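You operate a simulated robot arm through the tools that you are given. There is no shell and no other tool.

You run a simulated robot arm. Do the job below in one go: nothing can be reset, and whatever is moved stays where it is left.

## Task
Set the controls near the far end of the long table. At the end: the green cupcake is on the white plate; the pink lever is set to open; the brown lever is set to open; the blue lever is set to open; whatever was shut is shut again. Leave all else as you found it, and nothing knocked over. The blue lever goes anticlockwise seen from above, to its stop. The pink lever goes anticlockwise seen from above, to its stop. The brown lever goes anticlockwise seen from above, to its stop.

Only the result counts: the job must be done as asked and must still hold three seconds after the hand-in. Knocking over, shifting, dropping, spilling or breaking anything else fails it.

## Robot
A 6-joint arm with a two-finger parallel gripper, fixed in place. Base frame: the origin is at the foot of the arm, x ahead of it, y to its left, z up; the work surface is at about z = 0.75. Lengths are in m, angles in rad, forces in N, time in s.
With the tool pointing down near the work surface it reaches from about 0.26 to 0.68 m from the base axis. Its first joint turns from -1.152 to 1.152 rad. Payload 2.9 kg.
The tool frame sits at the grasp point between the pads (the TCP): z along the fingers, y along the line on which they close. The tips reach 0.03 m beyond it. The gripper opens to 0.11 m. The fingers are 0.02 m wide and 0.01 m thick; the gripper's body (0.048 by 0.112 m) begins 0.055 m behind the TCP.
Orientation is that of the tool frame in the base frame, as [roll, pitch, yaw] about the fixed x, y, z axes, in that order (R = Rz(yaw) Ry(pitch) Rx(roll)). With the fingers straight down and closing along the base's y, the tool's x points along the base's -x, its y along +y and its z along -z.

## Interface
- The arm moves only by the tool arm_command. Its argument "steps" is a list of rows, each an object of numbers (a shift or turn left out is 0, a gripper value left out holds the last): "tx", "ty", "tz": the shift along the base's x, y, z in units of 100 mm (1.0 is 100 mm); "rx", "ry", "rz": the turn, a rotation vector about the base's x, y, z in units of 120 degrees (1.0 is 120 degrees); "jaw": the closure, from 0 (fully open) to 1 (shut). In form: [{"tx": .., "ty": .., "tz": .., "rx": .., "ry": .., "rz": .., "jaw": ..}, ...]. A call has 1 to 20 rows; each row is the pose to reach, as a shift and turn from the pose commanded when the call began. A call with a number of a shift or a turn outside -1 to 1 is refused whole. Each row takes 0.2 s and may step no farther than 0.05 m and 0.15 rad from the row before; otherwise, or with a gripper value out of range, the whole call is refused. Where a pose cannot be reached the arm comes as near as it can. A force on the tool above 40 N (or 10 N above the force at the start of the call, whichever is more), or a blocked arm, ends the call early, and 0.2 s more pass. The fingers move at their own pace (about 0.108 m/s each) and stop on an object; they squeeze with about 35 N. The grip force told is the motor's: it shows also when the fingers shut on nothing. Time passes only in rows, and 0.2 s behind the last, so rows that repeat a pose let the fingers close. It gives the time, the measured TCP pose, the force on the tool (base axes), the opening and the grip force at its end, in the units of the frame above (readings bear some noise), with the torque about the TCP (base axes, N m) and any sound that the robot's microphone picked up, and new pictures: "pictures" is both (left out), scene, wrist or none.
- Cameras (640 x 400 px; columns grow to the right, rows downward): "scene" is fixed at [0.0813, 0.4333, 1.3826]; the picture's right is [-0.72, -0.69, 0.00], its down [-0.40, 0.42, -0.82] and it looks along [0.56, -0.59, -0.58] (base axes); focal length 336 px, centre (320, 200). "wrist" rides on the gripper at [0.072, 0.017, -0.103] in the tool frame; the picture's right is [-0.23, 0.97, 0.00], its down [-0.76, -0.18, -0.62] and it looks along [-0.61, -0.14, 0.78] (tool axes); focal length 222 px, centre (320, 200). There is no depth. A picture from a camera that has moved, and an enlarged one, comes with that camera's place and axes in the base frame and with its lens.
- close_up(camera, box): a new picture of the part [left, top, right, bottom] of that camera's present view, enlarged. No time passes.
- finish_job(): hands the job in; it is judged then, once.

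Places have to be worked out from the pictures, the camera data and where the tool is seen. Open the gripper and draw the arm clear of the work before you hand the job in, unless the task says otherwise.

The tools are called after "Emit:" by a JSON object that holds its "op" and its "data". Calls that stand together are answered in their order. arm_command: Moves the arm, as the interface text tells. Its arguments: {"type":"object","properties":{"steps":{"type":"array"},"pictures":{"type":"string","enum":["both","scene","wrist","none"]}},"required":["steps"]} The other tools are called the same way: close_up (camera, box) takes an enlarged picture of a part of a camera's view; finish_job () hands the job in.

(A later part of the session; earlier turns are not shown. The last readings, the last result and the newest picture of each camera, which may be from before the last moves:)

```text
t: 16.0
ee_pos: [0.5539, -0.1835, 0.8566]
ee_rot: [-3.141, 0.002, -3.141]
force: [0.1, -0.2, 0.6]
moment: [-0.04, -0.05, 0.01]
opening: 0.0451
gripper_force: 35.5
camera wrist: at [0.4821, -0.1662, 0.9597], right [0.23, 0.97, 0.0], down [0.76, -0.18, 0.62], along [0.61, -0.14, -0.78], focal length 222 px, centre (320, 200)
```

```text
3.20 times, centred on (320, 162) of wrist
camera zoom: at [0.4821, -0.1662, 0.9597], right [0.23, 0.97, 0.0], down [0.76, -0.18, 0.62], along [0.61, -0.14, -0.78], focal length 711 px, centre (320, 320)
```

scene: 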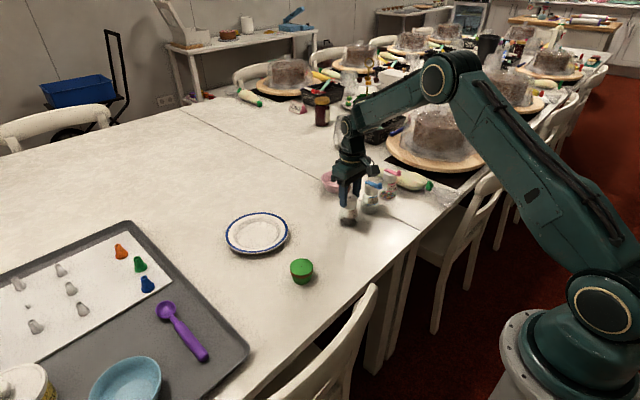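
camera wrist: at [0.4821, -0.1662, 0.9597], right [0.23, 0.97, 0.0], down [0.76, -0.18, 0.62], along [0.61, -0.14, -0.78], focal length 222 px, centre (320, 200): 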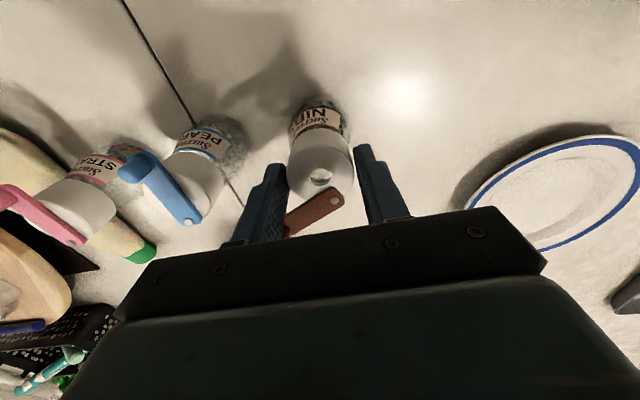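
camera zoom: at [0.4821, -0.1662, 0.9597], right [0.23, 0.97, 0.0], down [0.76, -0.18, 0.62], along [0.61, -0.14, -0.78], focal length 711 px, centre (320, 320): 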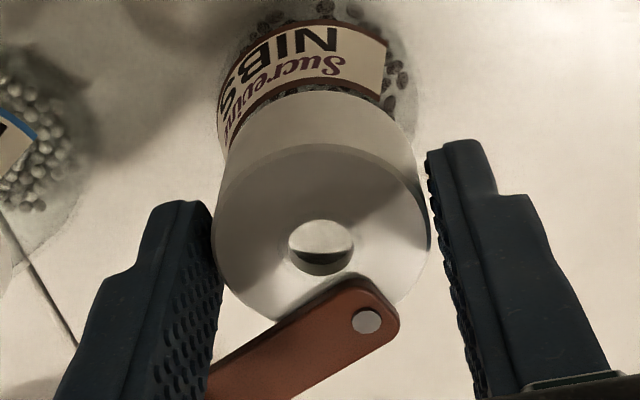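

The cap is held (0.045 wide). I slide the bottle back about (−5, +3.7) mm and turn it 17° clockwise on the table, to match its first picture.

Emit:
{"op": "arm_command", "data": {"steps": [{"tx": -0.016, "ty": 0.012, "rz": -0.047, "jaw": 1}, {"tx": -0.032, "ty": 0.024, "rz": -0.094, "jaw": 1}, {"tx": -0.049, "ty": 0.037, "rz": -0.142, "jaw": 1}, {"tx": -0.049, "ty": 0.037, "rz": -0.142, "jaw": 1}]}}

Emit:
{"op": "close_up", "data": {"camera": "scene", "box": [320, 165, 400, 215]}}

Emit:
{"op": "close_up", "data": {"camera": "scene", "box": [335, 190, 375, 215]}}

```text
t: 17.0
ee_pos: [0.55, -0.1789, 0.8557]
ee_rot: [-3.141, -0.001, 2.844]
force: [1.0, 1.3, 0.3]
moment: [0.0, -0.07, 0.0]
opening: 0.0452
gripper_force: 34.8
camera wrist: at [0.4855, -0.1419, 0.9598], right [0.5, 0.86, 0.0], down [0.68, -0.39, 0.62], along [0.54, -0.31, -0.78], focal length 222 px, centre (320, 200)
```

scene: 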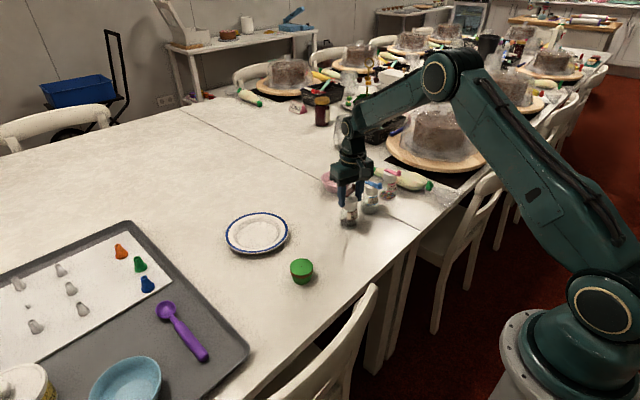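
wrist: 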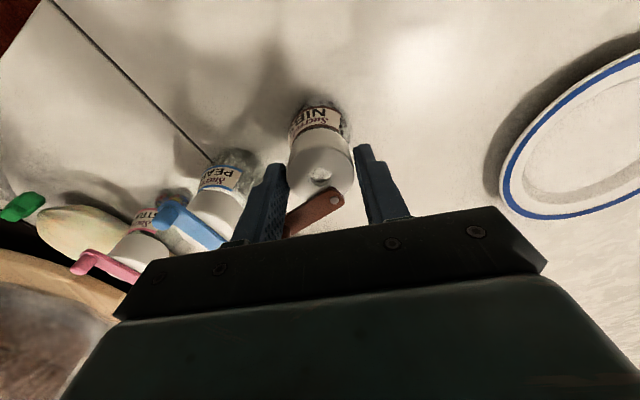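

```text
8.00 times, centred on (360, 190) of scene
camera zoom: at [0.0813, 0.4333, 1.3826], right [-0.72, -0.69, 0.0], down [-0.4, 0.42, -0.82], along [0.56, -0.59, -0.58], focal length 2687 px, centre (0, 280)
```

zoom: 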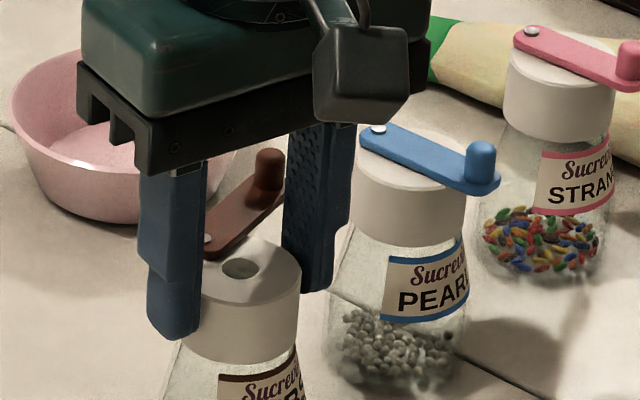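

```text
16.00 times, centred on (355, 202) of scene
camera zoom: at [0.0813, 0.4333, 1.3826], right [-0.72, -0.69, 0.0], down [-0.4, 0.42, -0.82], along [0.56, -0.59, -0.58], focal length 5375 px, centre (-240, 160)
```

zoom: 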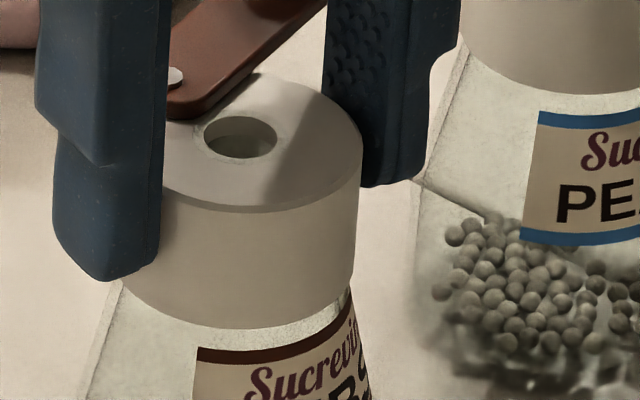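

The label and cap edge now match the original picture within about half a millimetre. I release gently and rise.

Emit:
{"op": "arm_command", "data": {"steps": [{"jaw": 0.5}, {"jaw": 0.4}, {"jaw": 0.364}, {"tz": 0.25, "jaw": 0.364}, {"tz": 0.55, "jaw": 0.364}, {"tz": 0.95, "jaw": 0.364}]}}

Emit:
{"op": "close_up", "data": {"camera": "scene", "box": [320, 165, 400, 215]}}

Emit:
{"op": "close_up", "data": {"camera": "wrist", "box": [160, 60, 400, 210]}}

```text
t: 18.4
ee_pos: [0.5491, -0.1796, 0.9524]
ee_rot: [3.141, 0.0, 2.845]
force: [0.2, -0.7, -0.7]
moment: [0.03, -0.01, 0.01]
opening: 0.07
gripper_force: 0.1
camera wrist: at [0.485, -0.142, 1.0558], right [0.5, 0.86, 0.0], down [0.68, -0.39, 0.62], along [0.54, -0.31, -0.78], focal length 222 px, centre (320, 200)
```

scene: 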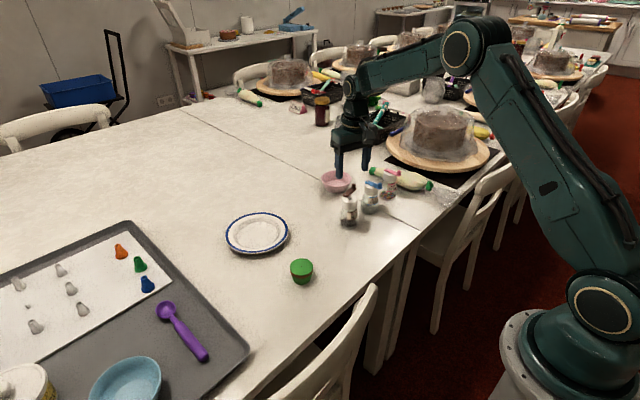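
wrist: 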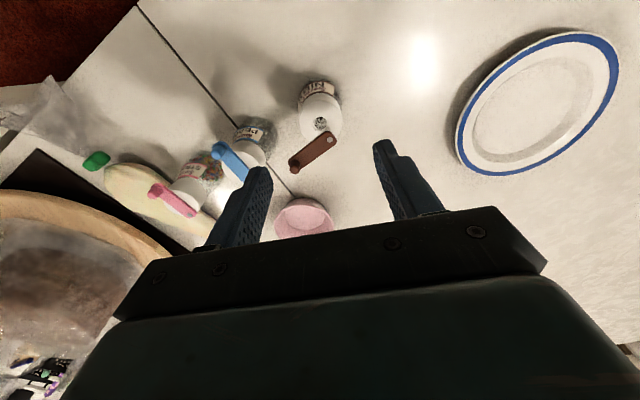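

```text
8.00 times, centred on (360, 190) of scene
camera zoom: at [0.0813, 0.4333, 1.3826], right [-0.72, -0.69, 0.0], down [-0.4, 0.42, -0.82], along [0.56, -0.59, -0.58], focal length 2687 px, centre (0, 280)
```

zoom: 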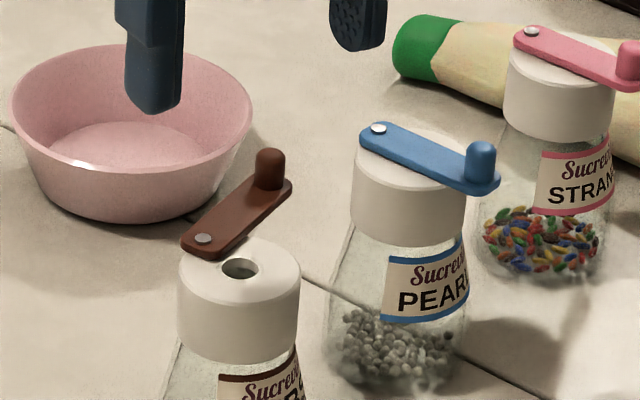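

```text
2.67 times, centred on (280, 135) of wrist
camera zoom: at [0.485, -0.142, 1.0558], right [0.5, 0.86, 0.0], down [0.68, -0.39, 0.62], along [0.54, -0.31, -0.78], focal length 592 px, centre (427, 373)
```

zoom: 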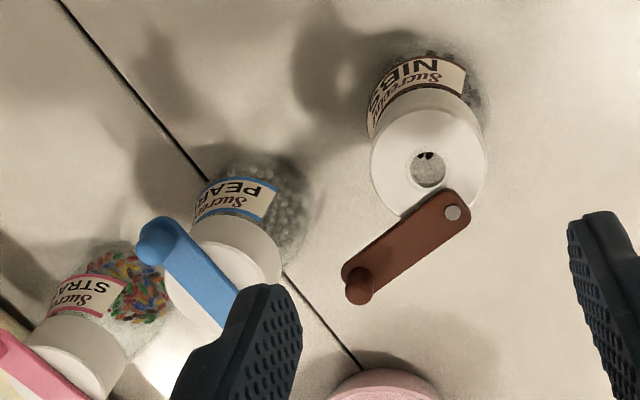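

The brown bottle stands where it was and its lever is open against its stop. Next is the blue one: I shut the fingers, square up the wrist and go to the +y side of the blue knob at height.

Emit:
{"op": "arm_command", "data": {"steps": [{"rz": 0.05, "tx": -0.1, "ty": -0.1, "jaw": 0.7}, {"rz": 0.1, "tx": -0.2, "ty": -0.3, "jaw": 1}, {"rz": 0.142, "tx": -0.315, "ty": -0.6, "jaw": 1}, {"rz": 0.142, "tx": -0.315, "ty": -0.6, "jaw": 1}, {"rz": 0.142, "tx": -0.315, "ty": -0.6, "tz": -0.2, "jaw": 1}]}}

Emit:
{"op": "close_up", "data": {"camera": "wrist", "box": [200, 60, 360, 200]}}

Emit:
{"op": "close_up", "data": {"camera": "scene", "box": [320, 150, 416, 210]}}

```text
t: 19.6
ee_pos: [0.5195, -0.2392, 0.931]
ee_rot: [3.141, -0.002, 3.14]
force: [-0.6, 0.5, 0.3]
moment: [-0.02, 0.0, -0.01]
opening: 0.0
gripper_force: 34.8
camera wrist: at [0.446, -0.2226, 1.0346], right [0.23, 0.97, 0.0], down [0.76, -0.18, 0.62], along [0.61, -0.14, -0.78], focal length 222 px, centre (320, 200)
```

scene: 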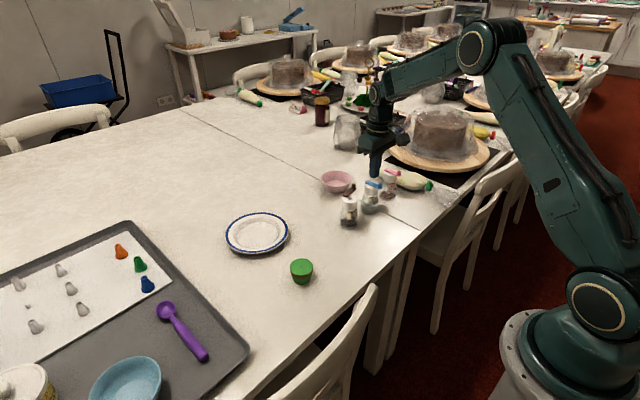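
wrist: 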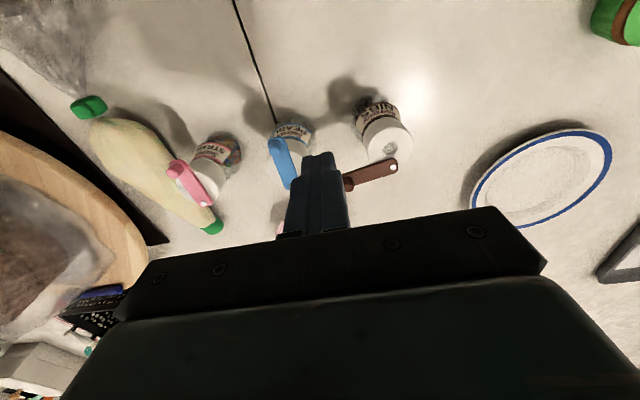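

```text
2.86 times, centred on (280, 130) of wrist
camera zoom: at [0.446, -0.2226, 1.0346], right [0.23, 0.97, 0.0], down [0.76, -0.18, 0.62], along [0.61, -0.14, -0.78], focal length 635 px, centre (434, 400)
```

zoom: 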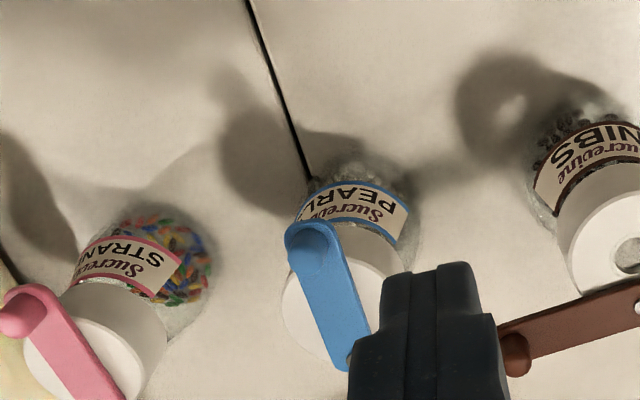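

```text
6.67 times, centred on (368, 180) of scene
camera zoom: at [0.0813, 0.4333, 1.3826], right [-0.72, -0.69, 0.0], down [-0.4, 0.42, -0.82], along [0.56, -0.59, -0.58], focal length 2239 px, centre (0, 333)
```

zoom: 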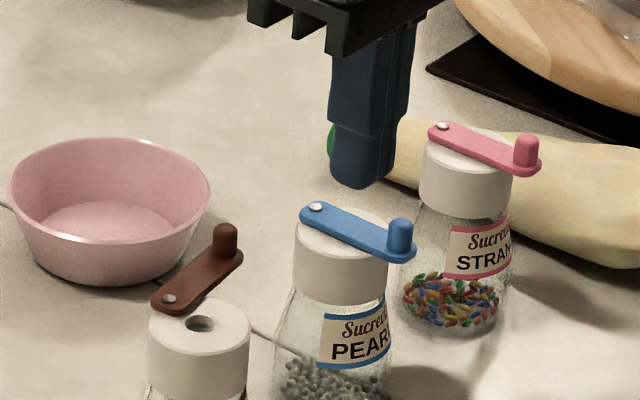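

Blue knob re-measured at (0.517, −0.2755), consistent with the brown geometry shifted by −0.099 in y. I descend beside it and sweep along the arc to about 85°, stopping before its stop.

Emit:
{"op": "arm_command", "data": {"steps": [{"tx": -0.025, "ty": -0.036, "tz": -0.25, "jaw": 1}, {"tx": -0.025, "ty": -0.036, "tz": -0.466, "jaw": 1}, {"tx": -0.025, "ty": -0.154, "tz": -0.466, "jaw": 1}, {"tx": -0.025, "ty": -0.274, "tz": -0.466, "jaw": 1}, {"tx": -0.025, "ty": -0.399, "tz": -0.466, "jaw": 1}, {"tx": -0.037, "ty": -0.465, "tz": -0.466, "rz": 0.067, "jaw": 1}, {"tx": -0.029, "ty": -0.509, "tz": -0.466, "rz": 0.133, "jaw": 1}, {"tx": -0.017, "ty": -0.552, "tz": -0.466, "rz": 0.2, "jaw": 1}, {"tx": -0.001, "ty": -0.594, "tz": -0.466, "rz": 0.267, "jaw": 1}, {"tx": 0.018, "ty": -0.634, "tz": -0.466, "rz": 0.333, "jaw": 1}, {"tx": 0.04, "ty": -0.673, "tz": -0.466, "rz": 0.4, "jaw": 1}, {"tx": 0.066, "ty": -0.709, "tz": -0.466, "rz": 0.45, "jaw": 1}, {"tx": 0.095, "ty": -0.743, "tz": -0.466, "rz": 0.5, "jaw": 1}, {"tx": 0.127, "ty": -0.775, "tz": -0.466, "rz": 0.542, "jaw": 1}, {"tx": 0.161, "ty": -0.803, "tz": -0.466, "rz": 0.583, "jaw": 1}, {"tx": 0.198, "ty": -0.828, "tz": -0.466, "rz": 0.625, "jaw": 1}, {"tx": 0.237, "ty": -0.851, "tz": -0.466, "rz": 0.667, "jaw": 1}, {"tx": 0.278, "ty": -0.869, "tz": -0.466, "rz": 0.708, "jaw": 1}]}}

Emit:
{"op": "close_up", "data": {"camera": "scene", "box": [335, 155, 415, 205]}}

Emit:
{"op": "close_up", "data": {"camera": "wrist", "box": [230, 100, 360, 200]}}

```text
t: 23.4
ee_pos: [0.5459, -0.3261, 0.8854]
ee_rot: [-3.141, -0.002, -1.655]
force: [-0.1, 0.2, -0.4]
moment: [0.02, -0.01, -0.04]
opening: 0.0002
gripper_force: 35.0
camera wrist: at [0.5226, -0.3971, 0.9888], right [-0.95, 0.31, 0.0], down [0.24, 0.74, 0.62], along [0.19, 0.59, -0.78], focal length 222 px, centre (320, 200)
```

scene: 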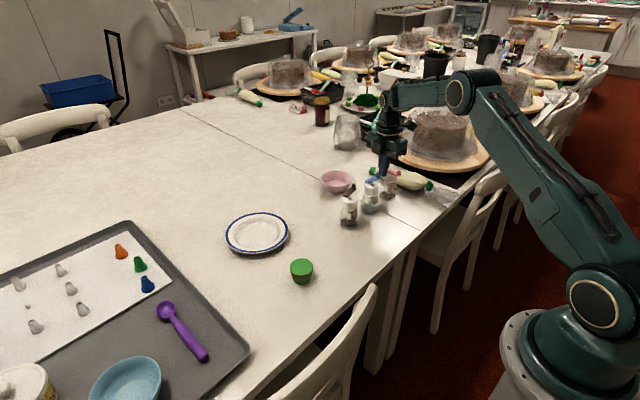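
wrist: 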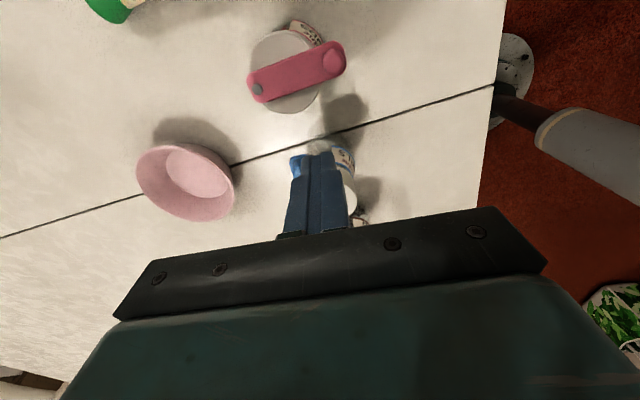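

```text
8.00 times, centred on (375, 180) of scene
camera zoom: at [0.0813, 0.4333, 1.3826], right [-0.72, -0.69, 0.0], down [-0.4, 0.42, -0.82], along [0.56, -0.59, -0.58], focal length 2687 px, centre (-120, 360)
```

zoom: 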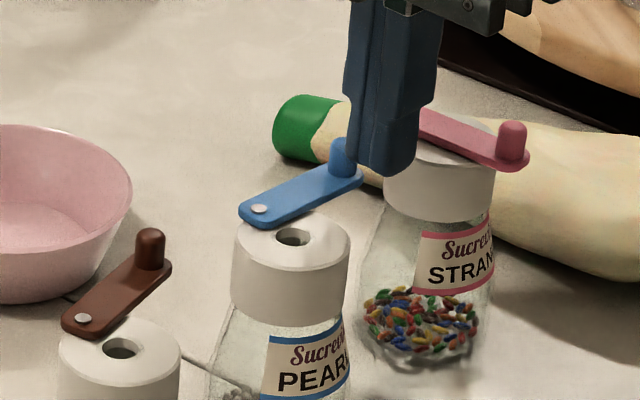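

```text
4.00 times, centred on (295, 150) of wrist
camera zoom: at [0.5226, -0.3971, 0.9888], right [-0.95, 0.31, 0.0], down [0.24, 0.74, 0.62], along [0.19, 0.59, -0.78], focal length 888 px, centre (420, 400)
```

zoom: 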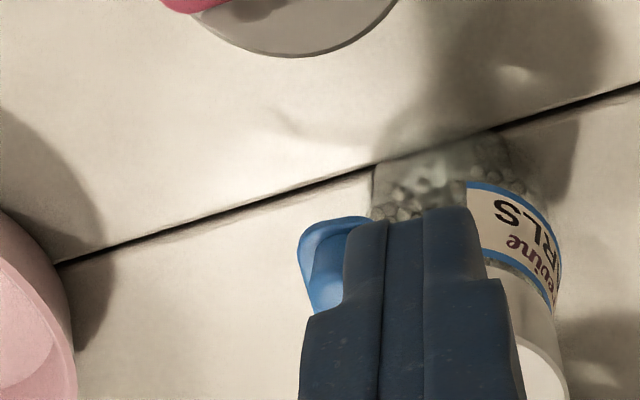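

Blue lever is at about 83° with the bottle's screw and label unmoved. Now small steps, looking for the first sign of bottle motion.

Emit:
{"op": "arm_command", "data": {"steps": [{"tx": 0.025, "ty": -0.009, "rz": 0.025, "jaw": 1}, {"tx": 0.051, "ty": -0.017, "rz": 0.05, "jaw": 1}], "pictures": "none"}}

Emit:
{"op": "close_up", "data": {"camera": "scene", "box": [355, 177, 395, 202]}}

```text
t: 24.0
ee_pos: [0.5505, -0.3287, 0.885]
ee_rot: [3.141, 0.001, -1.553]
force: [0.4, -0.4, -0.1]
moment: [0.0, -0.01, 0.0]
opening: 0.0001
gripper_force: 34.9
```

```text
16.00 times, centred on (375, 190) of scene
camera zoom: at [0.0813, 0.4333, 1.3826], right [-0.72, -0.69, 0.0], down [-0.4, 0.42, -0.82], along [0.56, -0.59, -0.58], focal length 5375 px, centre (-560, 368)
```

zoom: 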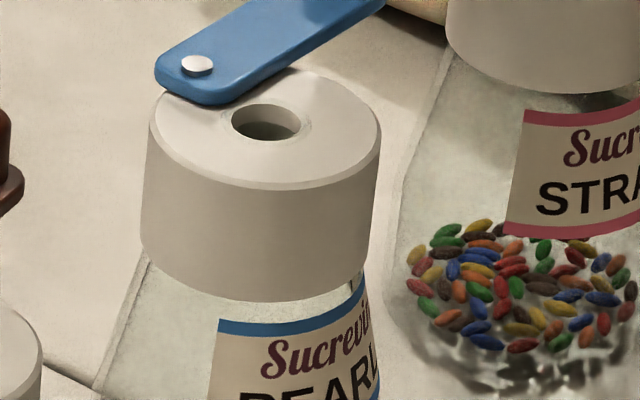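

Screw (197, 66) and label corner (219, 320) are unmoved; I take another 2–3° step.

Emit:
{"op": "arm_command", "data": {"steps": [{"tx": 0.026, "ty": -0.007, "rz": 0.025, "jaw": 1}], "pictures": "none"}}

Emit:
{"op": "close_up", "data": {"camera": "scene", "box": [355, 177, 395, 202]}}

```text
t: 24.4
ee_pos: [0.5528, -0.3291, 0.8843]
ee_rot: [-3.141, 0.0, -1.501]
force: [-0.2, -0.2, 0.9]
moment: [0.0, -0.02, -0.01]
opening: 0.0
gripper_force: 35.3
```

```text
16.00 times, centred on (375, 190) of scene
camera zoom: at [0.0813, 0.4333, 1.3826], right [-0.72, -0.69, 0.0], down [-0.4, 0.42, -0.82], along [0.56, -0.59, -0.58], focal length 5375 px, centre (-560, 368)
```

zoom: 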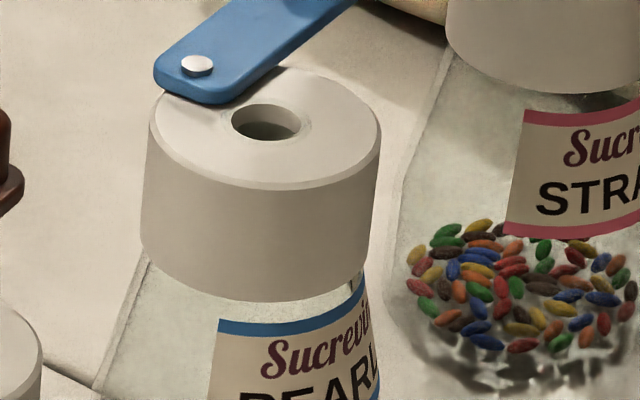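

Still unmoved, the lever keeps turning. One more small step.

Emit:
{"op": "arm_command", "data": {"steps": [{"tx": 0.026, "ty": -0.005, "rz": 0.025, "jaw": 1}], "pictures": "none"}}

Emit:
{"op": "close_up", "data": {"camera": "scene", "box": [355, 177, 395, 202]}}

```text
t: 24.8
ee_pos: [0.5559, -0.3295, 0.8843]
ee_rot: [-3.14, 0.0, -1.449]
force: [0.5, 0.2, -0.5]
moment: [-0.01, 0.0, 0.0]
opening: 0.0001
gripper_force: 34.7
```

```text
16.00 times, centred on (375, 190) of scene
camera zoom: at [0.0813, 0.4333, 1.3826], right [-0.72, -0.69, 0.0], down [-0.4, 0.42, -0.82], along [0.56, -0.59, -0.58], focal length 5375 px, centre (-560, 368)
```

zoom: 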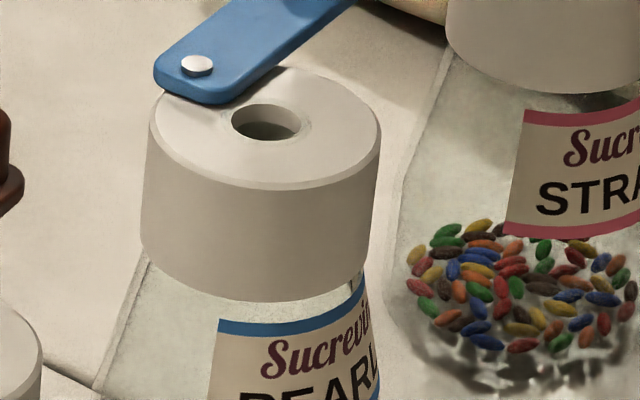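

The lever looks the same as a step ago; I check the finger against the knob in a wider crop.

Emit:
{"op": "close_up", "data": {"camera": "scene", "box": [355, 165, 403, 195]}}

Emit:
{"op": "close_up", "data": {"camera": "wrist", "box": [250, 120, 370, 195]}}

```text
13.33 times, centred on (379, 180) of scene
camera zoom: at [0.0813, 0.4333, 1.3826], right [-0.72, -0.69, 0.0], down [-0.4, 0.42, -0.82], along [0.56, -0.59, -0.58], focal length 4479 px, centre (-467, 467)
```

zoom: 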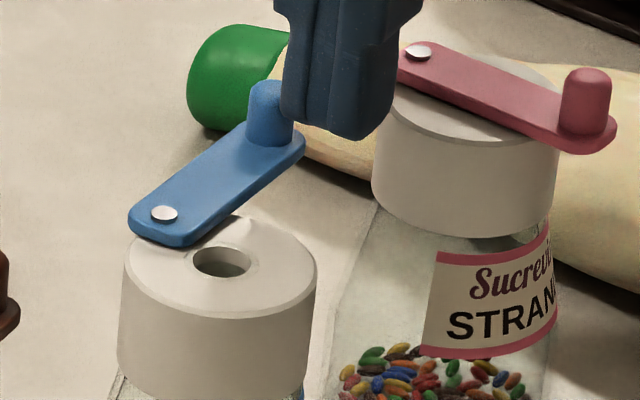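

```text
5.33 times, centred on (310, 158) of wrist
camera zoom: at [0.5482, -0.4035, 0.9882], right [-0.99, 0.11, 0.0], down [0.08, 0.78, 0.62], along [0.07, 0.62, -0.78], focal length 1185 px, centre (373, 427)
```

zoom: 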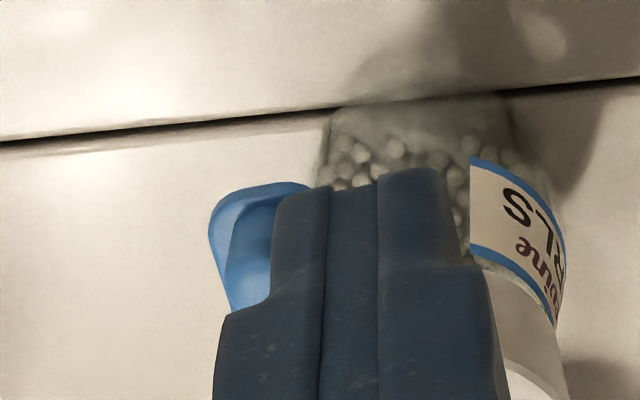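

The finger touches the knob. One more small step, comparing against this view (screw at (164, 214), lever corner at (305, 140)).

Emit:
{"op": "arm_command", "data": {"steps": [{"tx": 0.026, "ty": -0.004, "rz": 0.025, "jaw": 1}], "pictures": "none"}}

Emit:
{"op": "close_up", "data": {"camera": "scene", "box": [355, 165, 403, 195]}}

Emit:
{"op": "close_up", "data": {"camera": "scene", "box": [355, 177, 395, 202]}}

```text
t: 25.2
ee_pos: [0.5592, -0.3303, 0.8844]
ee_rot: [3.141, -0.001, -1.396]
force: [-0.2, 0.1, -0.1]
moment: [0.0, 0.02, 0.0]
opening: 0.0
gripper_force: 35.5
```

```text
13.33 times, centred on (379, 180) of scene
camera zoom: at [0.0813, 0.4333, 1.3826], right [-0.72, -0.69, 0.0], down [-0.4, 0.42, -0.82], along [0.56, -0.59, -0.58], focal length 4479 px, centre (-467, 467)
```

zoom: 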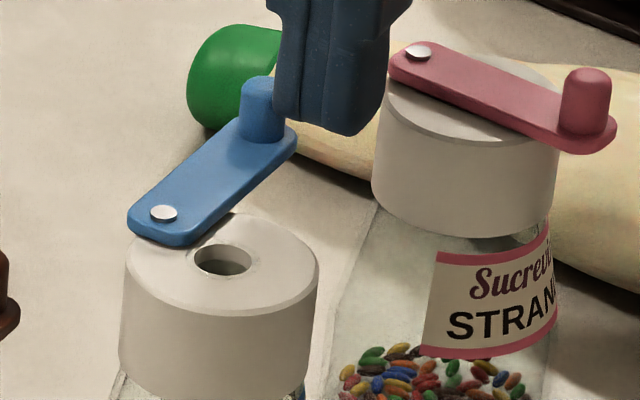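

```text
16.00 times, centred on (375, 190) of scene
camera zoom: at [0.0813, 0.4333, 1.3826], right [-0.72, -0.69, 0.0], down [-0.4, 0.42, -0.82], along [0.56, -0.59, -0.58], focal length 5375 px, centre (-560, 368)
```

zoom: 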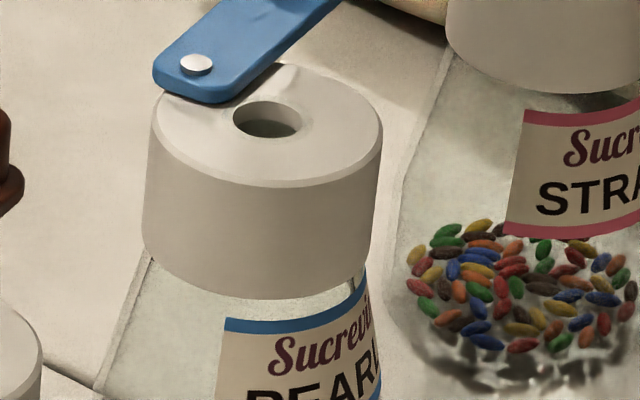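

The blue bottle's label has just begun to turn (about 3°, half a millimetre), so the blue lever is at its stop. I back the finger off, rise, and test in the air how far the arm reaches at the end of the pink lever's arc.

Emit:
{"op": "arm_command", "data": {"steps": [{"tx": -0.1, "ty": -0.02, "jaw": 1}, {"tx": -0.2, "ty": -0.04, "jaw": 1}, {"tx": -0.2, "ty": -0.04, "tz": 0.3, "jaw": 1}, {"tx": -0.2, "ty": -0.2, "tz": 0.45, "jaw": 1}, {"tx": -0.1, "ty": -0.6, "tz": 0.45, "jaw": 1}, {"tx": 0.0, "ty": -0.99, "tz": 0.45, "jaw": 1}, {"tx": 0.0, "ty": -0.99, "tz": 0.35, "jaw": 1}]}}

Emit:
{"op": "close_up", "data": {"camera": "scene", "box": [335, 155, 415, 205]}}

Emit:
{"op": "close_up", "data": {"camera": "scene", "box": [355, 177, 395, 202]}}

```text
t: 26.8
ee_pos: [0.5417, -0.4091, 0.9172]
ee_rot: [3.141, 0.003, -1.4]
force: [0.3, -0.4, 0.5]
moment: [0.02, -0.05, -0.03]
opening: 0.0
gripper_force: 34.6
out of reach, approached as far as the arm can: row 6, 7
camera wrist: at [0.5382, -0.4834, 1.0215], right [-1.0, 0.06, 0.0], down [0.04, 0.78, 0.62], along [0.03, 0.62, -0.78], focal length 222 px, centre (320, 200)
```

scene: 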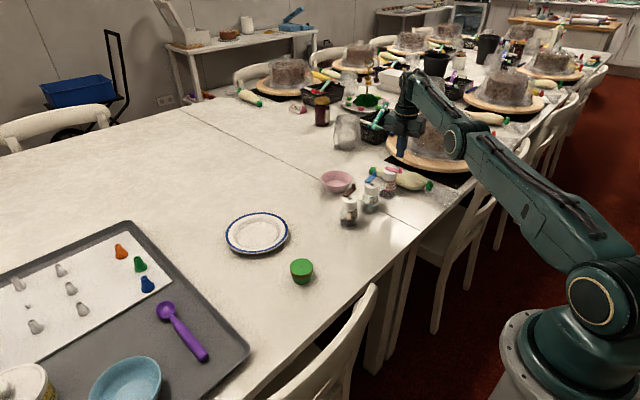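
wrist: 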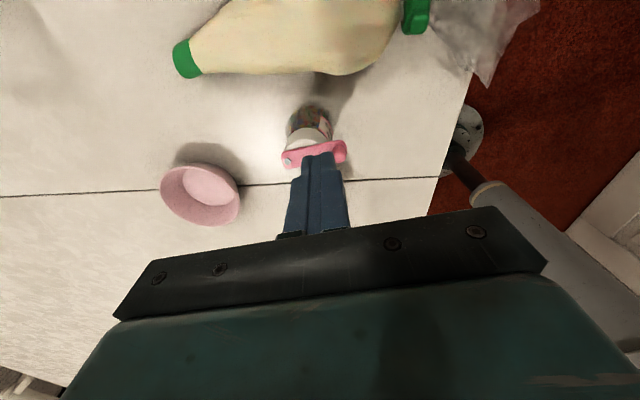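

```text
8.00 times, centred on (375, 180) of scene
camera zoom: at [0.0813, 0.4333, 1.3826], right [-0.72, -0.69, 0.0], down [-0.4, 0.42, -0.82], along [0.56, -0.59, -0.58], focal length 2687 px, centre (-120, 360)
```

zoom: 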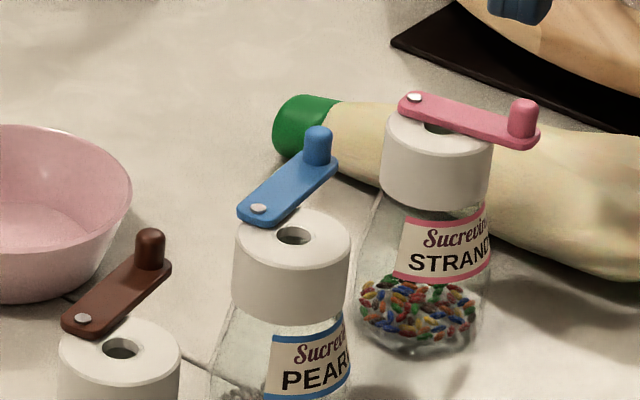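

```text
16.00 times, centred on (375, 190) of scene
camera zoom: at [0.0813, 0.4333, 1.3826], right [-0.72, -0.69, 0.0], down [-0.4, 0.42, -0.82], along [0.56, -0.59, -0.58], focal length 5375 px, centre (-560, 368)
```

zoom: 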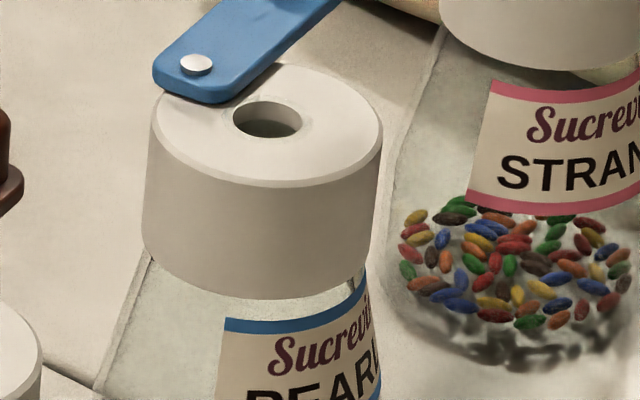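

In the test the arm ran out of reach at radius 0.68, and the pink bottle has been nudged: its label turned and it sits about 7 mm farther off. It still stands. I go up, square the wrist, and open the fingers to look at it from above.

Emit:
{"op": "arm_command", "data": {"steps": [{"tz": 0.3, "jaw": 1}, {"tz": 0.6, "tx": -0.05, "ty": 0.15, "jaw": 1}, {"tz": 0.6, "tx": -0.1, "ty": 0.3, "rz": -0.07, "jaw": 1}, {"tz": 0.6, "tx": -0.14, "ty": 0.5, "rz": -0.14, "jaw": 1}, {"tz": 0.6, "tx": -0.14, "ty": 0.5, "rz": -0.21, "jaw": 1}, {"tz": 0.6, "tx": -0.14, "ty": 0.5, "rz": -0.28, "jaw": 1}, {"tz": 0.6, "tx": -0.14, "ty": 0.5, "rz": -0.35, "jaw": 1}, {"tz": 0.6, "tx": -0.14, "ty": 0.5, "rz": -0.42, "jaw": 0.8}, {"tz": 0.6, "tx": -0.14, "ty": 0.5, "rz": -0.49, "jaw": 0.6}, {"tz": 0.6, "tx": -0.14, "ty": 0.5, "rz": -0.56, "jaw": 0.364}, {"tz": 0.6, "tx": -0.14, "ty": 0.5, "rz": -0.63, "jaw": 0.364}, {"tz": 0.6, "tx": -0.14, "ty": 0.5, "rz": -0.7, "jaw": 0.364}, {"tz": 0.6, "tx": -0.14, "ty": 0.5, "rz": -0.77, "jaw": 0.364}, {"tz": 0.6, "tx": -0.14, "ty": 0.5, "rz": -0.835, "jaw": 0.364}, {"tz": 0.6, "tx": -0.14, "ty": 0.5, "rz": -0.835, "jaw": 0.364}]}}

Emit:
{"op": "close_up", "data": {"camera": "wrist", "box": [220, 80, 420, 205]}}

Emit:
{"op": "close_up", "data": {"camera": "scene", "box": [335, 160, 415, 210]}}

Emit:
{"op": "close_up", "data": {"camera": "scene", "box": [370, 162, 418, 207]}}

```text
t: 30.0
ee_pos: [0.5305, -0.3591, 0.9786]
ee_rot: [-3.141, -0.001, 3.135]
force: [0.0, 0.2, -0.1]
moment: [-0.03, 0.01, 0.01]
opening: 0.07
gripper_force: 0.1
out of reach, approached as far as the arm can: row 1, 3, 4
camera wrist: at [0.457, -0.3421, 1.0822], right [0.23, 0.97, 0.0], down [0.76, -0.18, 0.62], along [0.61, -0.15, -0.78], focal length 222 px, centre (320, 200)
```

scene: 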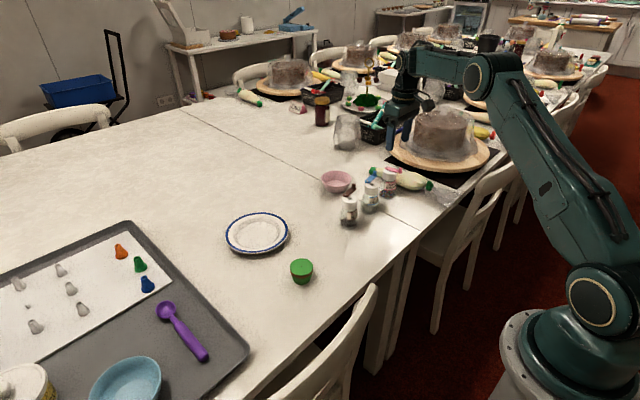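
wrist: 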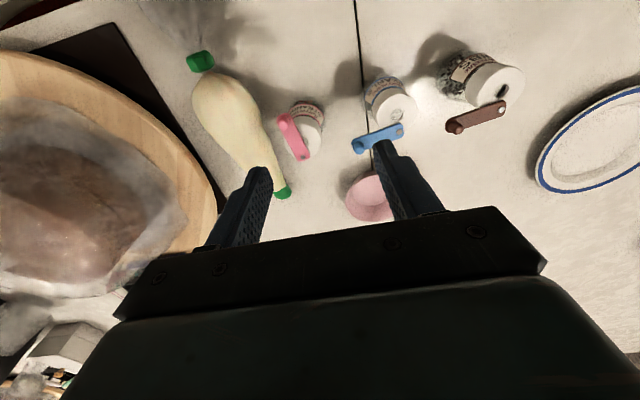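

```text
3.20 times, centred on (320, 142) of wrist
camera zoom: at [0.457, -0.3421, 1.0822], right [0.23, 0.97, 0.0], down [0.76, -0.18, 0.62], along [0.61, -0.15, -0.78], focal length 711 px, centre (320, 384)
```

zoom: 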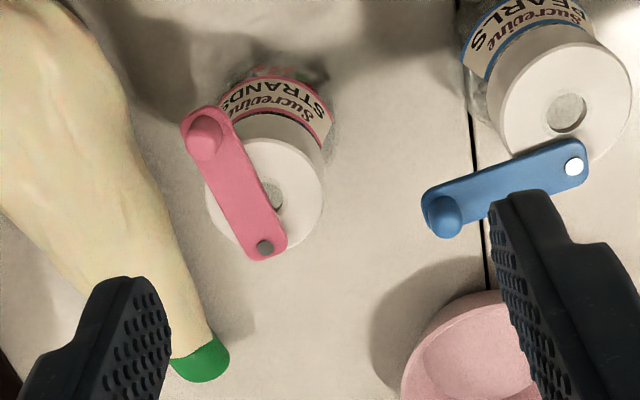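

```text
8.00 times, centred on (375, 185) of scene
camera zoom: at [0.0813, 0.4333, 1.3826], right [-0.72, -0.69, 0.0], down [-0.4, 0.42, -0.82], along [0.56, -0.59, -0.58], focal length 2687 px, centre (-120, 320)
```

zoom: 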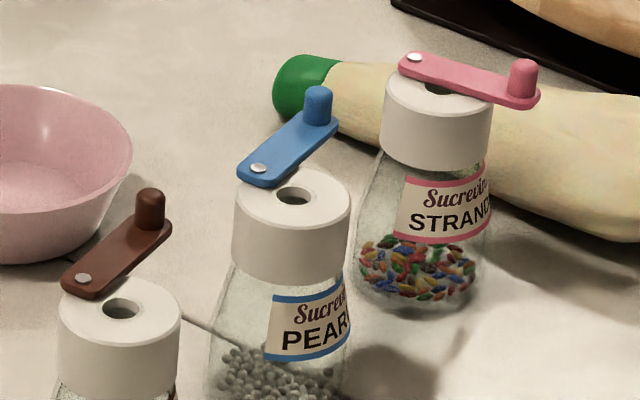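

```text
8.89 times, centred on (394, 184) of scene
camera zoom: at [0.0813, 0.4333, 1.3826], right [-0.72, -0.69, 0.0], down [-0.4, 0.42, -0.82], along [0.56, -0.59, -0.58], focal length 2986 px, centre (-338, 338)
```

zoom: 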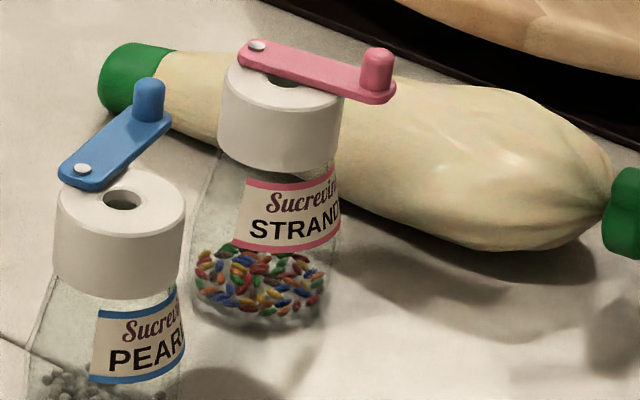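

Pink now: cap centre about (0.556, −0.387), lever still nearly closed, bottle turned slightly clockwise. Since the end of its arc is out of reach there, I'll grip its cap, slide the bottle 6 cm toward me, work the lever, then slide it back to its original spot. First I line up above it.

Emit:
{"op": "arm_command", "data": {"steps": [{"tx": 0.11, "ty": -0.14, "jaw": 0.4545}, {"tx": 0.22, "ty": -0.274, "jaw": 0.4545}, {"tx": 0.22, "ty": -0.274, "tz": -0.4, "jaw": 0.4545}, {"tx": 0.22, "ty": -0.274, "tz": -0.8, "jaw": 0.4545}, {"tx": 0.22, "ty": -0.274, "tz": -0.8, "jaw": 0.4545}]}}

Emit:
{"op": "close_up", "data": {"camera": "wrist", "box": [220, 90, 420, 215]}}

Emit:
{"op": "close_up", "data": {"camera": "scene", "box": [345, 150, 425, 200]}}

```text
t: 31.2
ee_pos: [0.5519, -0.3881, 0.8982]
ee_rot: [3.141, 0.002, 3.138]
force: [0.0, 0.2, 0.3]
moment: [0.02, 0.01, -0.01]
opening: 0.0598
gripper_force: 0.0
camera wrist: at [0.4792, -0.3704, 1.0017], right [0.23, 0.97, 0.0], down [0.76, -0.18, 0.62], along [0.61, -0.14, -0.78], focal length 222 px, centre (320, 200)
```

scene: 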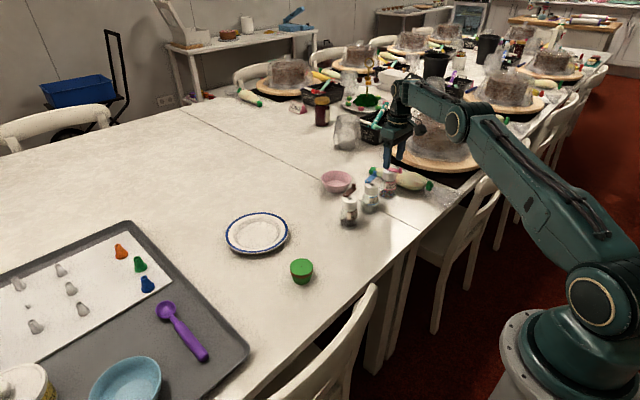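
wrist: 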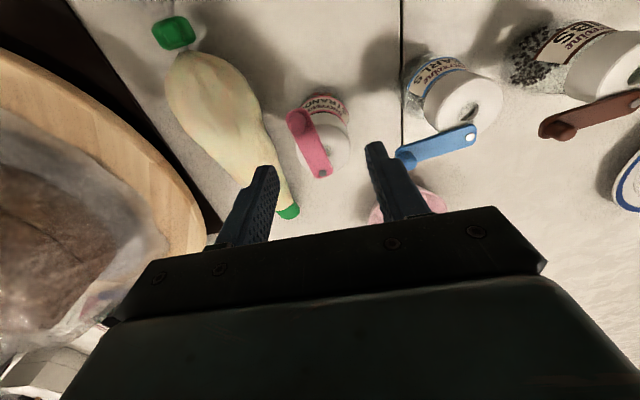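

```text
3.20 times, centred on (320, 152) of wrist
camera zoom: at [0.4792, -0.3704, 1.0017], right [0.23, 0.97, 0.0], down [0.76, -0.18, 0.62], along [0.61, -0.14, -0.78], focal length 711 px, centre (320, 352)
```

zoom: 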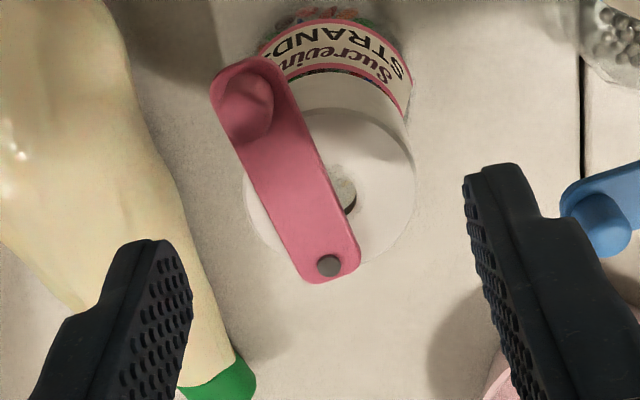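

```text
8.00 times, centred on (385, 175) of scene
camera zoom: at [0.0813, 0.4333, 1.3826], right [-0.72, -0.69, 0.0], down [-0.4, 0.42, -0.82], along [0.56, -0.59, -0.58], focal length 2687 px, centre (-200, 400)
```

zoom: 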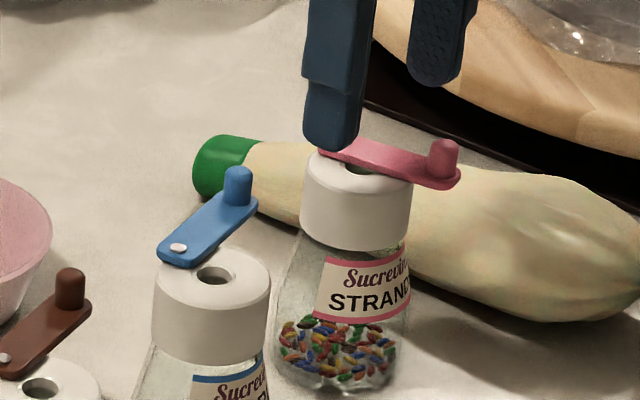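

The cap lies between the fingers, centre near (0.554, −0.385). I go down the last 4 cm and check clearance to the blue lever before closing.

Emit:
{"op": "arm_command", "data": {"steps": [{"ty": 0.02, "tz": -0.2, "jaw": 0.4545}, {"ty": 0.02, "tz": -0.415, "jaw": 0.4545}, {"ty": 0.02, "tz": -0.415, "jaw": 0.4545}]}}

Emit:
{"op": "close_up", "data": {"camera": "wrist", "box": [220, 90, 420, 215]}}

Emit:
{"op": "close_up", "data": {"camera": "scene", "box": [345, 150, 425, 200]}}

```text
t: 32.0
ee_pos: [0.5504, -0.3858, 0.8574]
ee_rot: [-3.141, 0.002, 3.138]
force: [0.2, 0.0, 0.4]
moment: [0.01, -0.03, 0.01]
opening: 0.0599
gripper_force: 0.0
camera wrist: at [0.4789, -0.3681, 0.9608], right [0.23, 0.97, 0.0], down [0.76, -0.18, 0.62], along [0.61, -0.14, -0.78], focal length 222 px, centre (320, 200)
```

scene: 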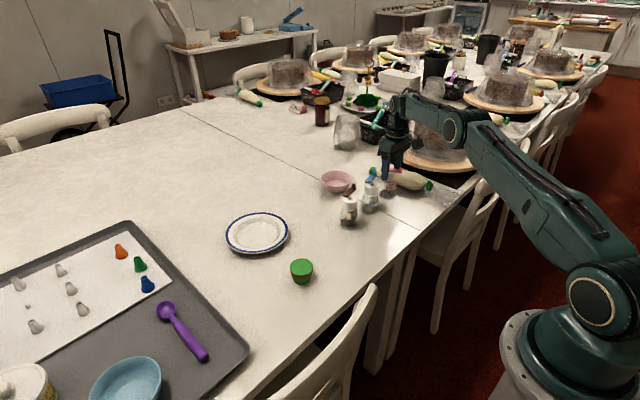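
wrist: 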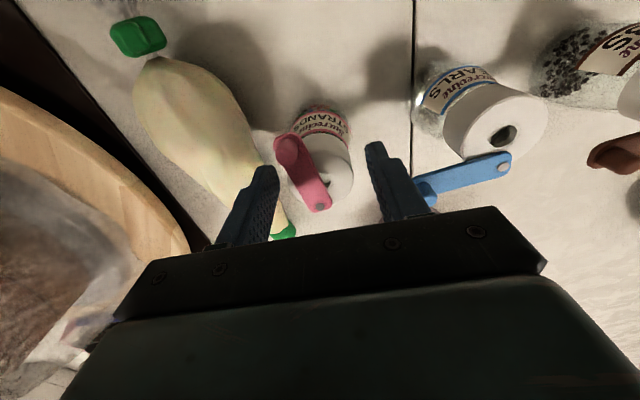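

```text
3.20 times, centred on (320, 152) of wrist
camera zoom: at [0.4789, -0.3681, 0.9608], right [0.23, 0.97, 0.0], down [0.76, -0.18, 0.62], along [0.61, -0.14, -0.78], focal length 711 px, centre (320, 352)
```

zoom: 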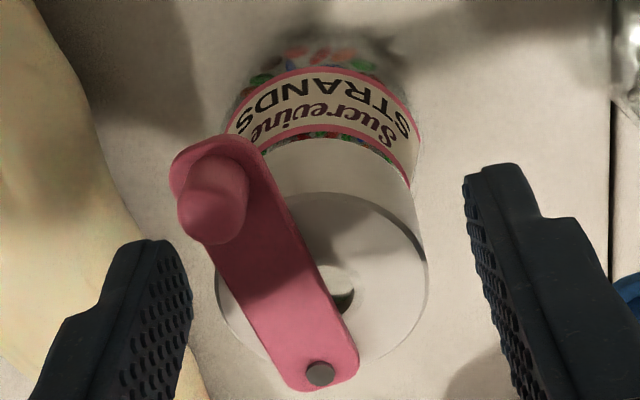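

```text
8.00 times, centred on (385, 175) of scene
camera zoom: at [0.0813, 0.4333, 1.3826], right [-0.72, -0.69, 0.0], down [-0.4, 0.42, -0.82], along [0.56, -0.59, -0.58], focal length 2687 px, centre (-200, 400)
```

zoom: 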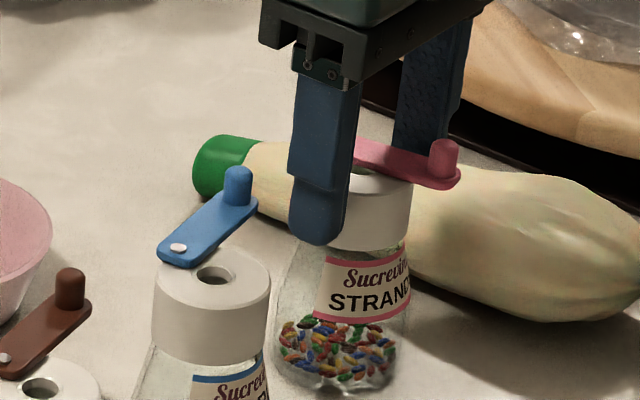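

Clear on all sides. I close on the cap and then slide the bottle straight back toward −x by 6 cm, with a turn of +12° to undo its turn.

Emit:
{"op": "arm_command", "data": {"steps": [{"jaw": 0.55}, {"jaw": 0.65}, {"jaw": 0.8}, {"jaw": 1.0}, {"jaw": 1.0}]}}

Emit:
{"op": "close_up", "data": {"camera": "wrist", "box": [220, 90, 420, 215]}}

Emit:
{"op": "close_up", "data": {"camera": "scene", "box": [345, 150, 425, 200]}}

```text
t: 33.2
ee_pos: [0.5515, -0.3855, 0.8565]
ee_rot: [3.142, 0.0, 3.138]
force: [0.7, 0.0, 0.1]
moment: [0.03, -0.1, -0.04]
opening: 0.0441
gripper_force: 34.5
camera wrist: at [0.4789, -0.3682, 0.961], right [0.23, 0.97, 0.0], down [0.76, -0.18, 0.62], along [0.61, -0.14, -0.78], focal length 222 px, centre (320, 200)
```

scene: 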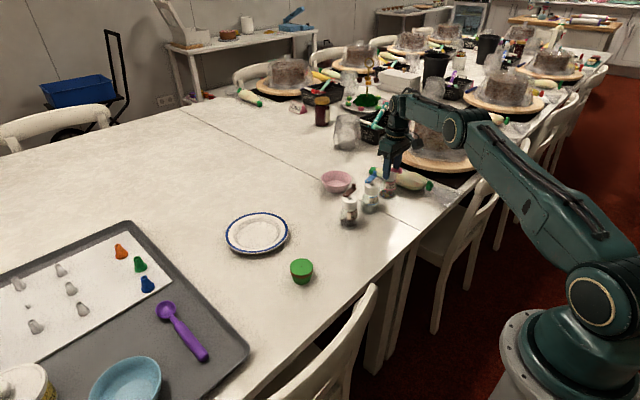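
wrist: 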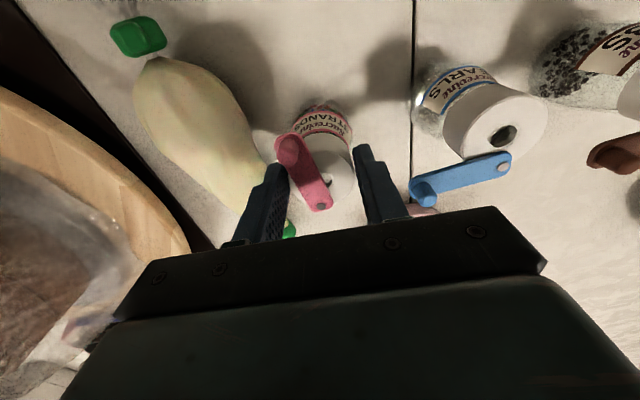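

```text
3.20 times, centred on (320, 152) of wrist
camera zoom: at [0.4789, -0.3682, 0.961], right [0.23, 0.97, 0.0], down [0.76, -0.18, 0.62], along [0.61, -0.14, -0.78], focal length 711 px, centre (320, 352)
```

zoom: 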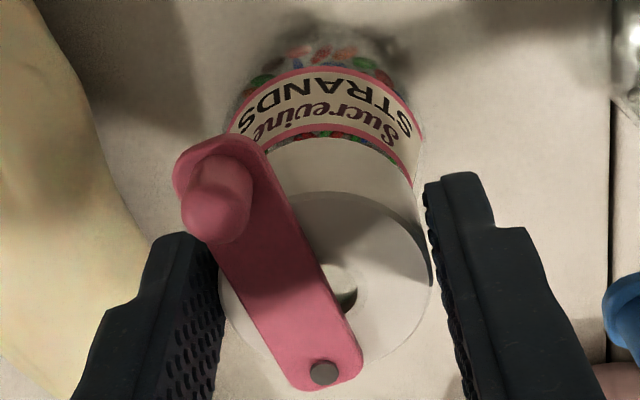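

```text
8.00 times, centred on (385, 175) of scene
camera zoom: at [0.0813, 0.4333, 1.3826], right [-0.72, -0.69, 0.0], down [-0.4, 0.42, -0.82], along [0.56, -0.59, -0.58], focal length 2687 px, centre (-200, 400)
```

zoom: 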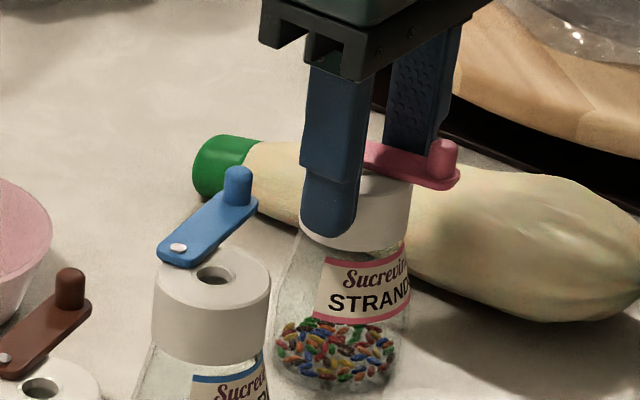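

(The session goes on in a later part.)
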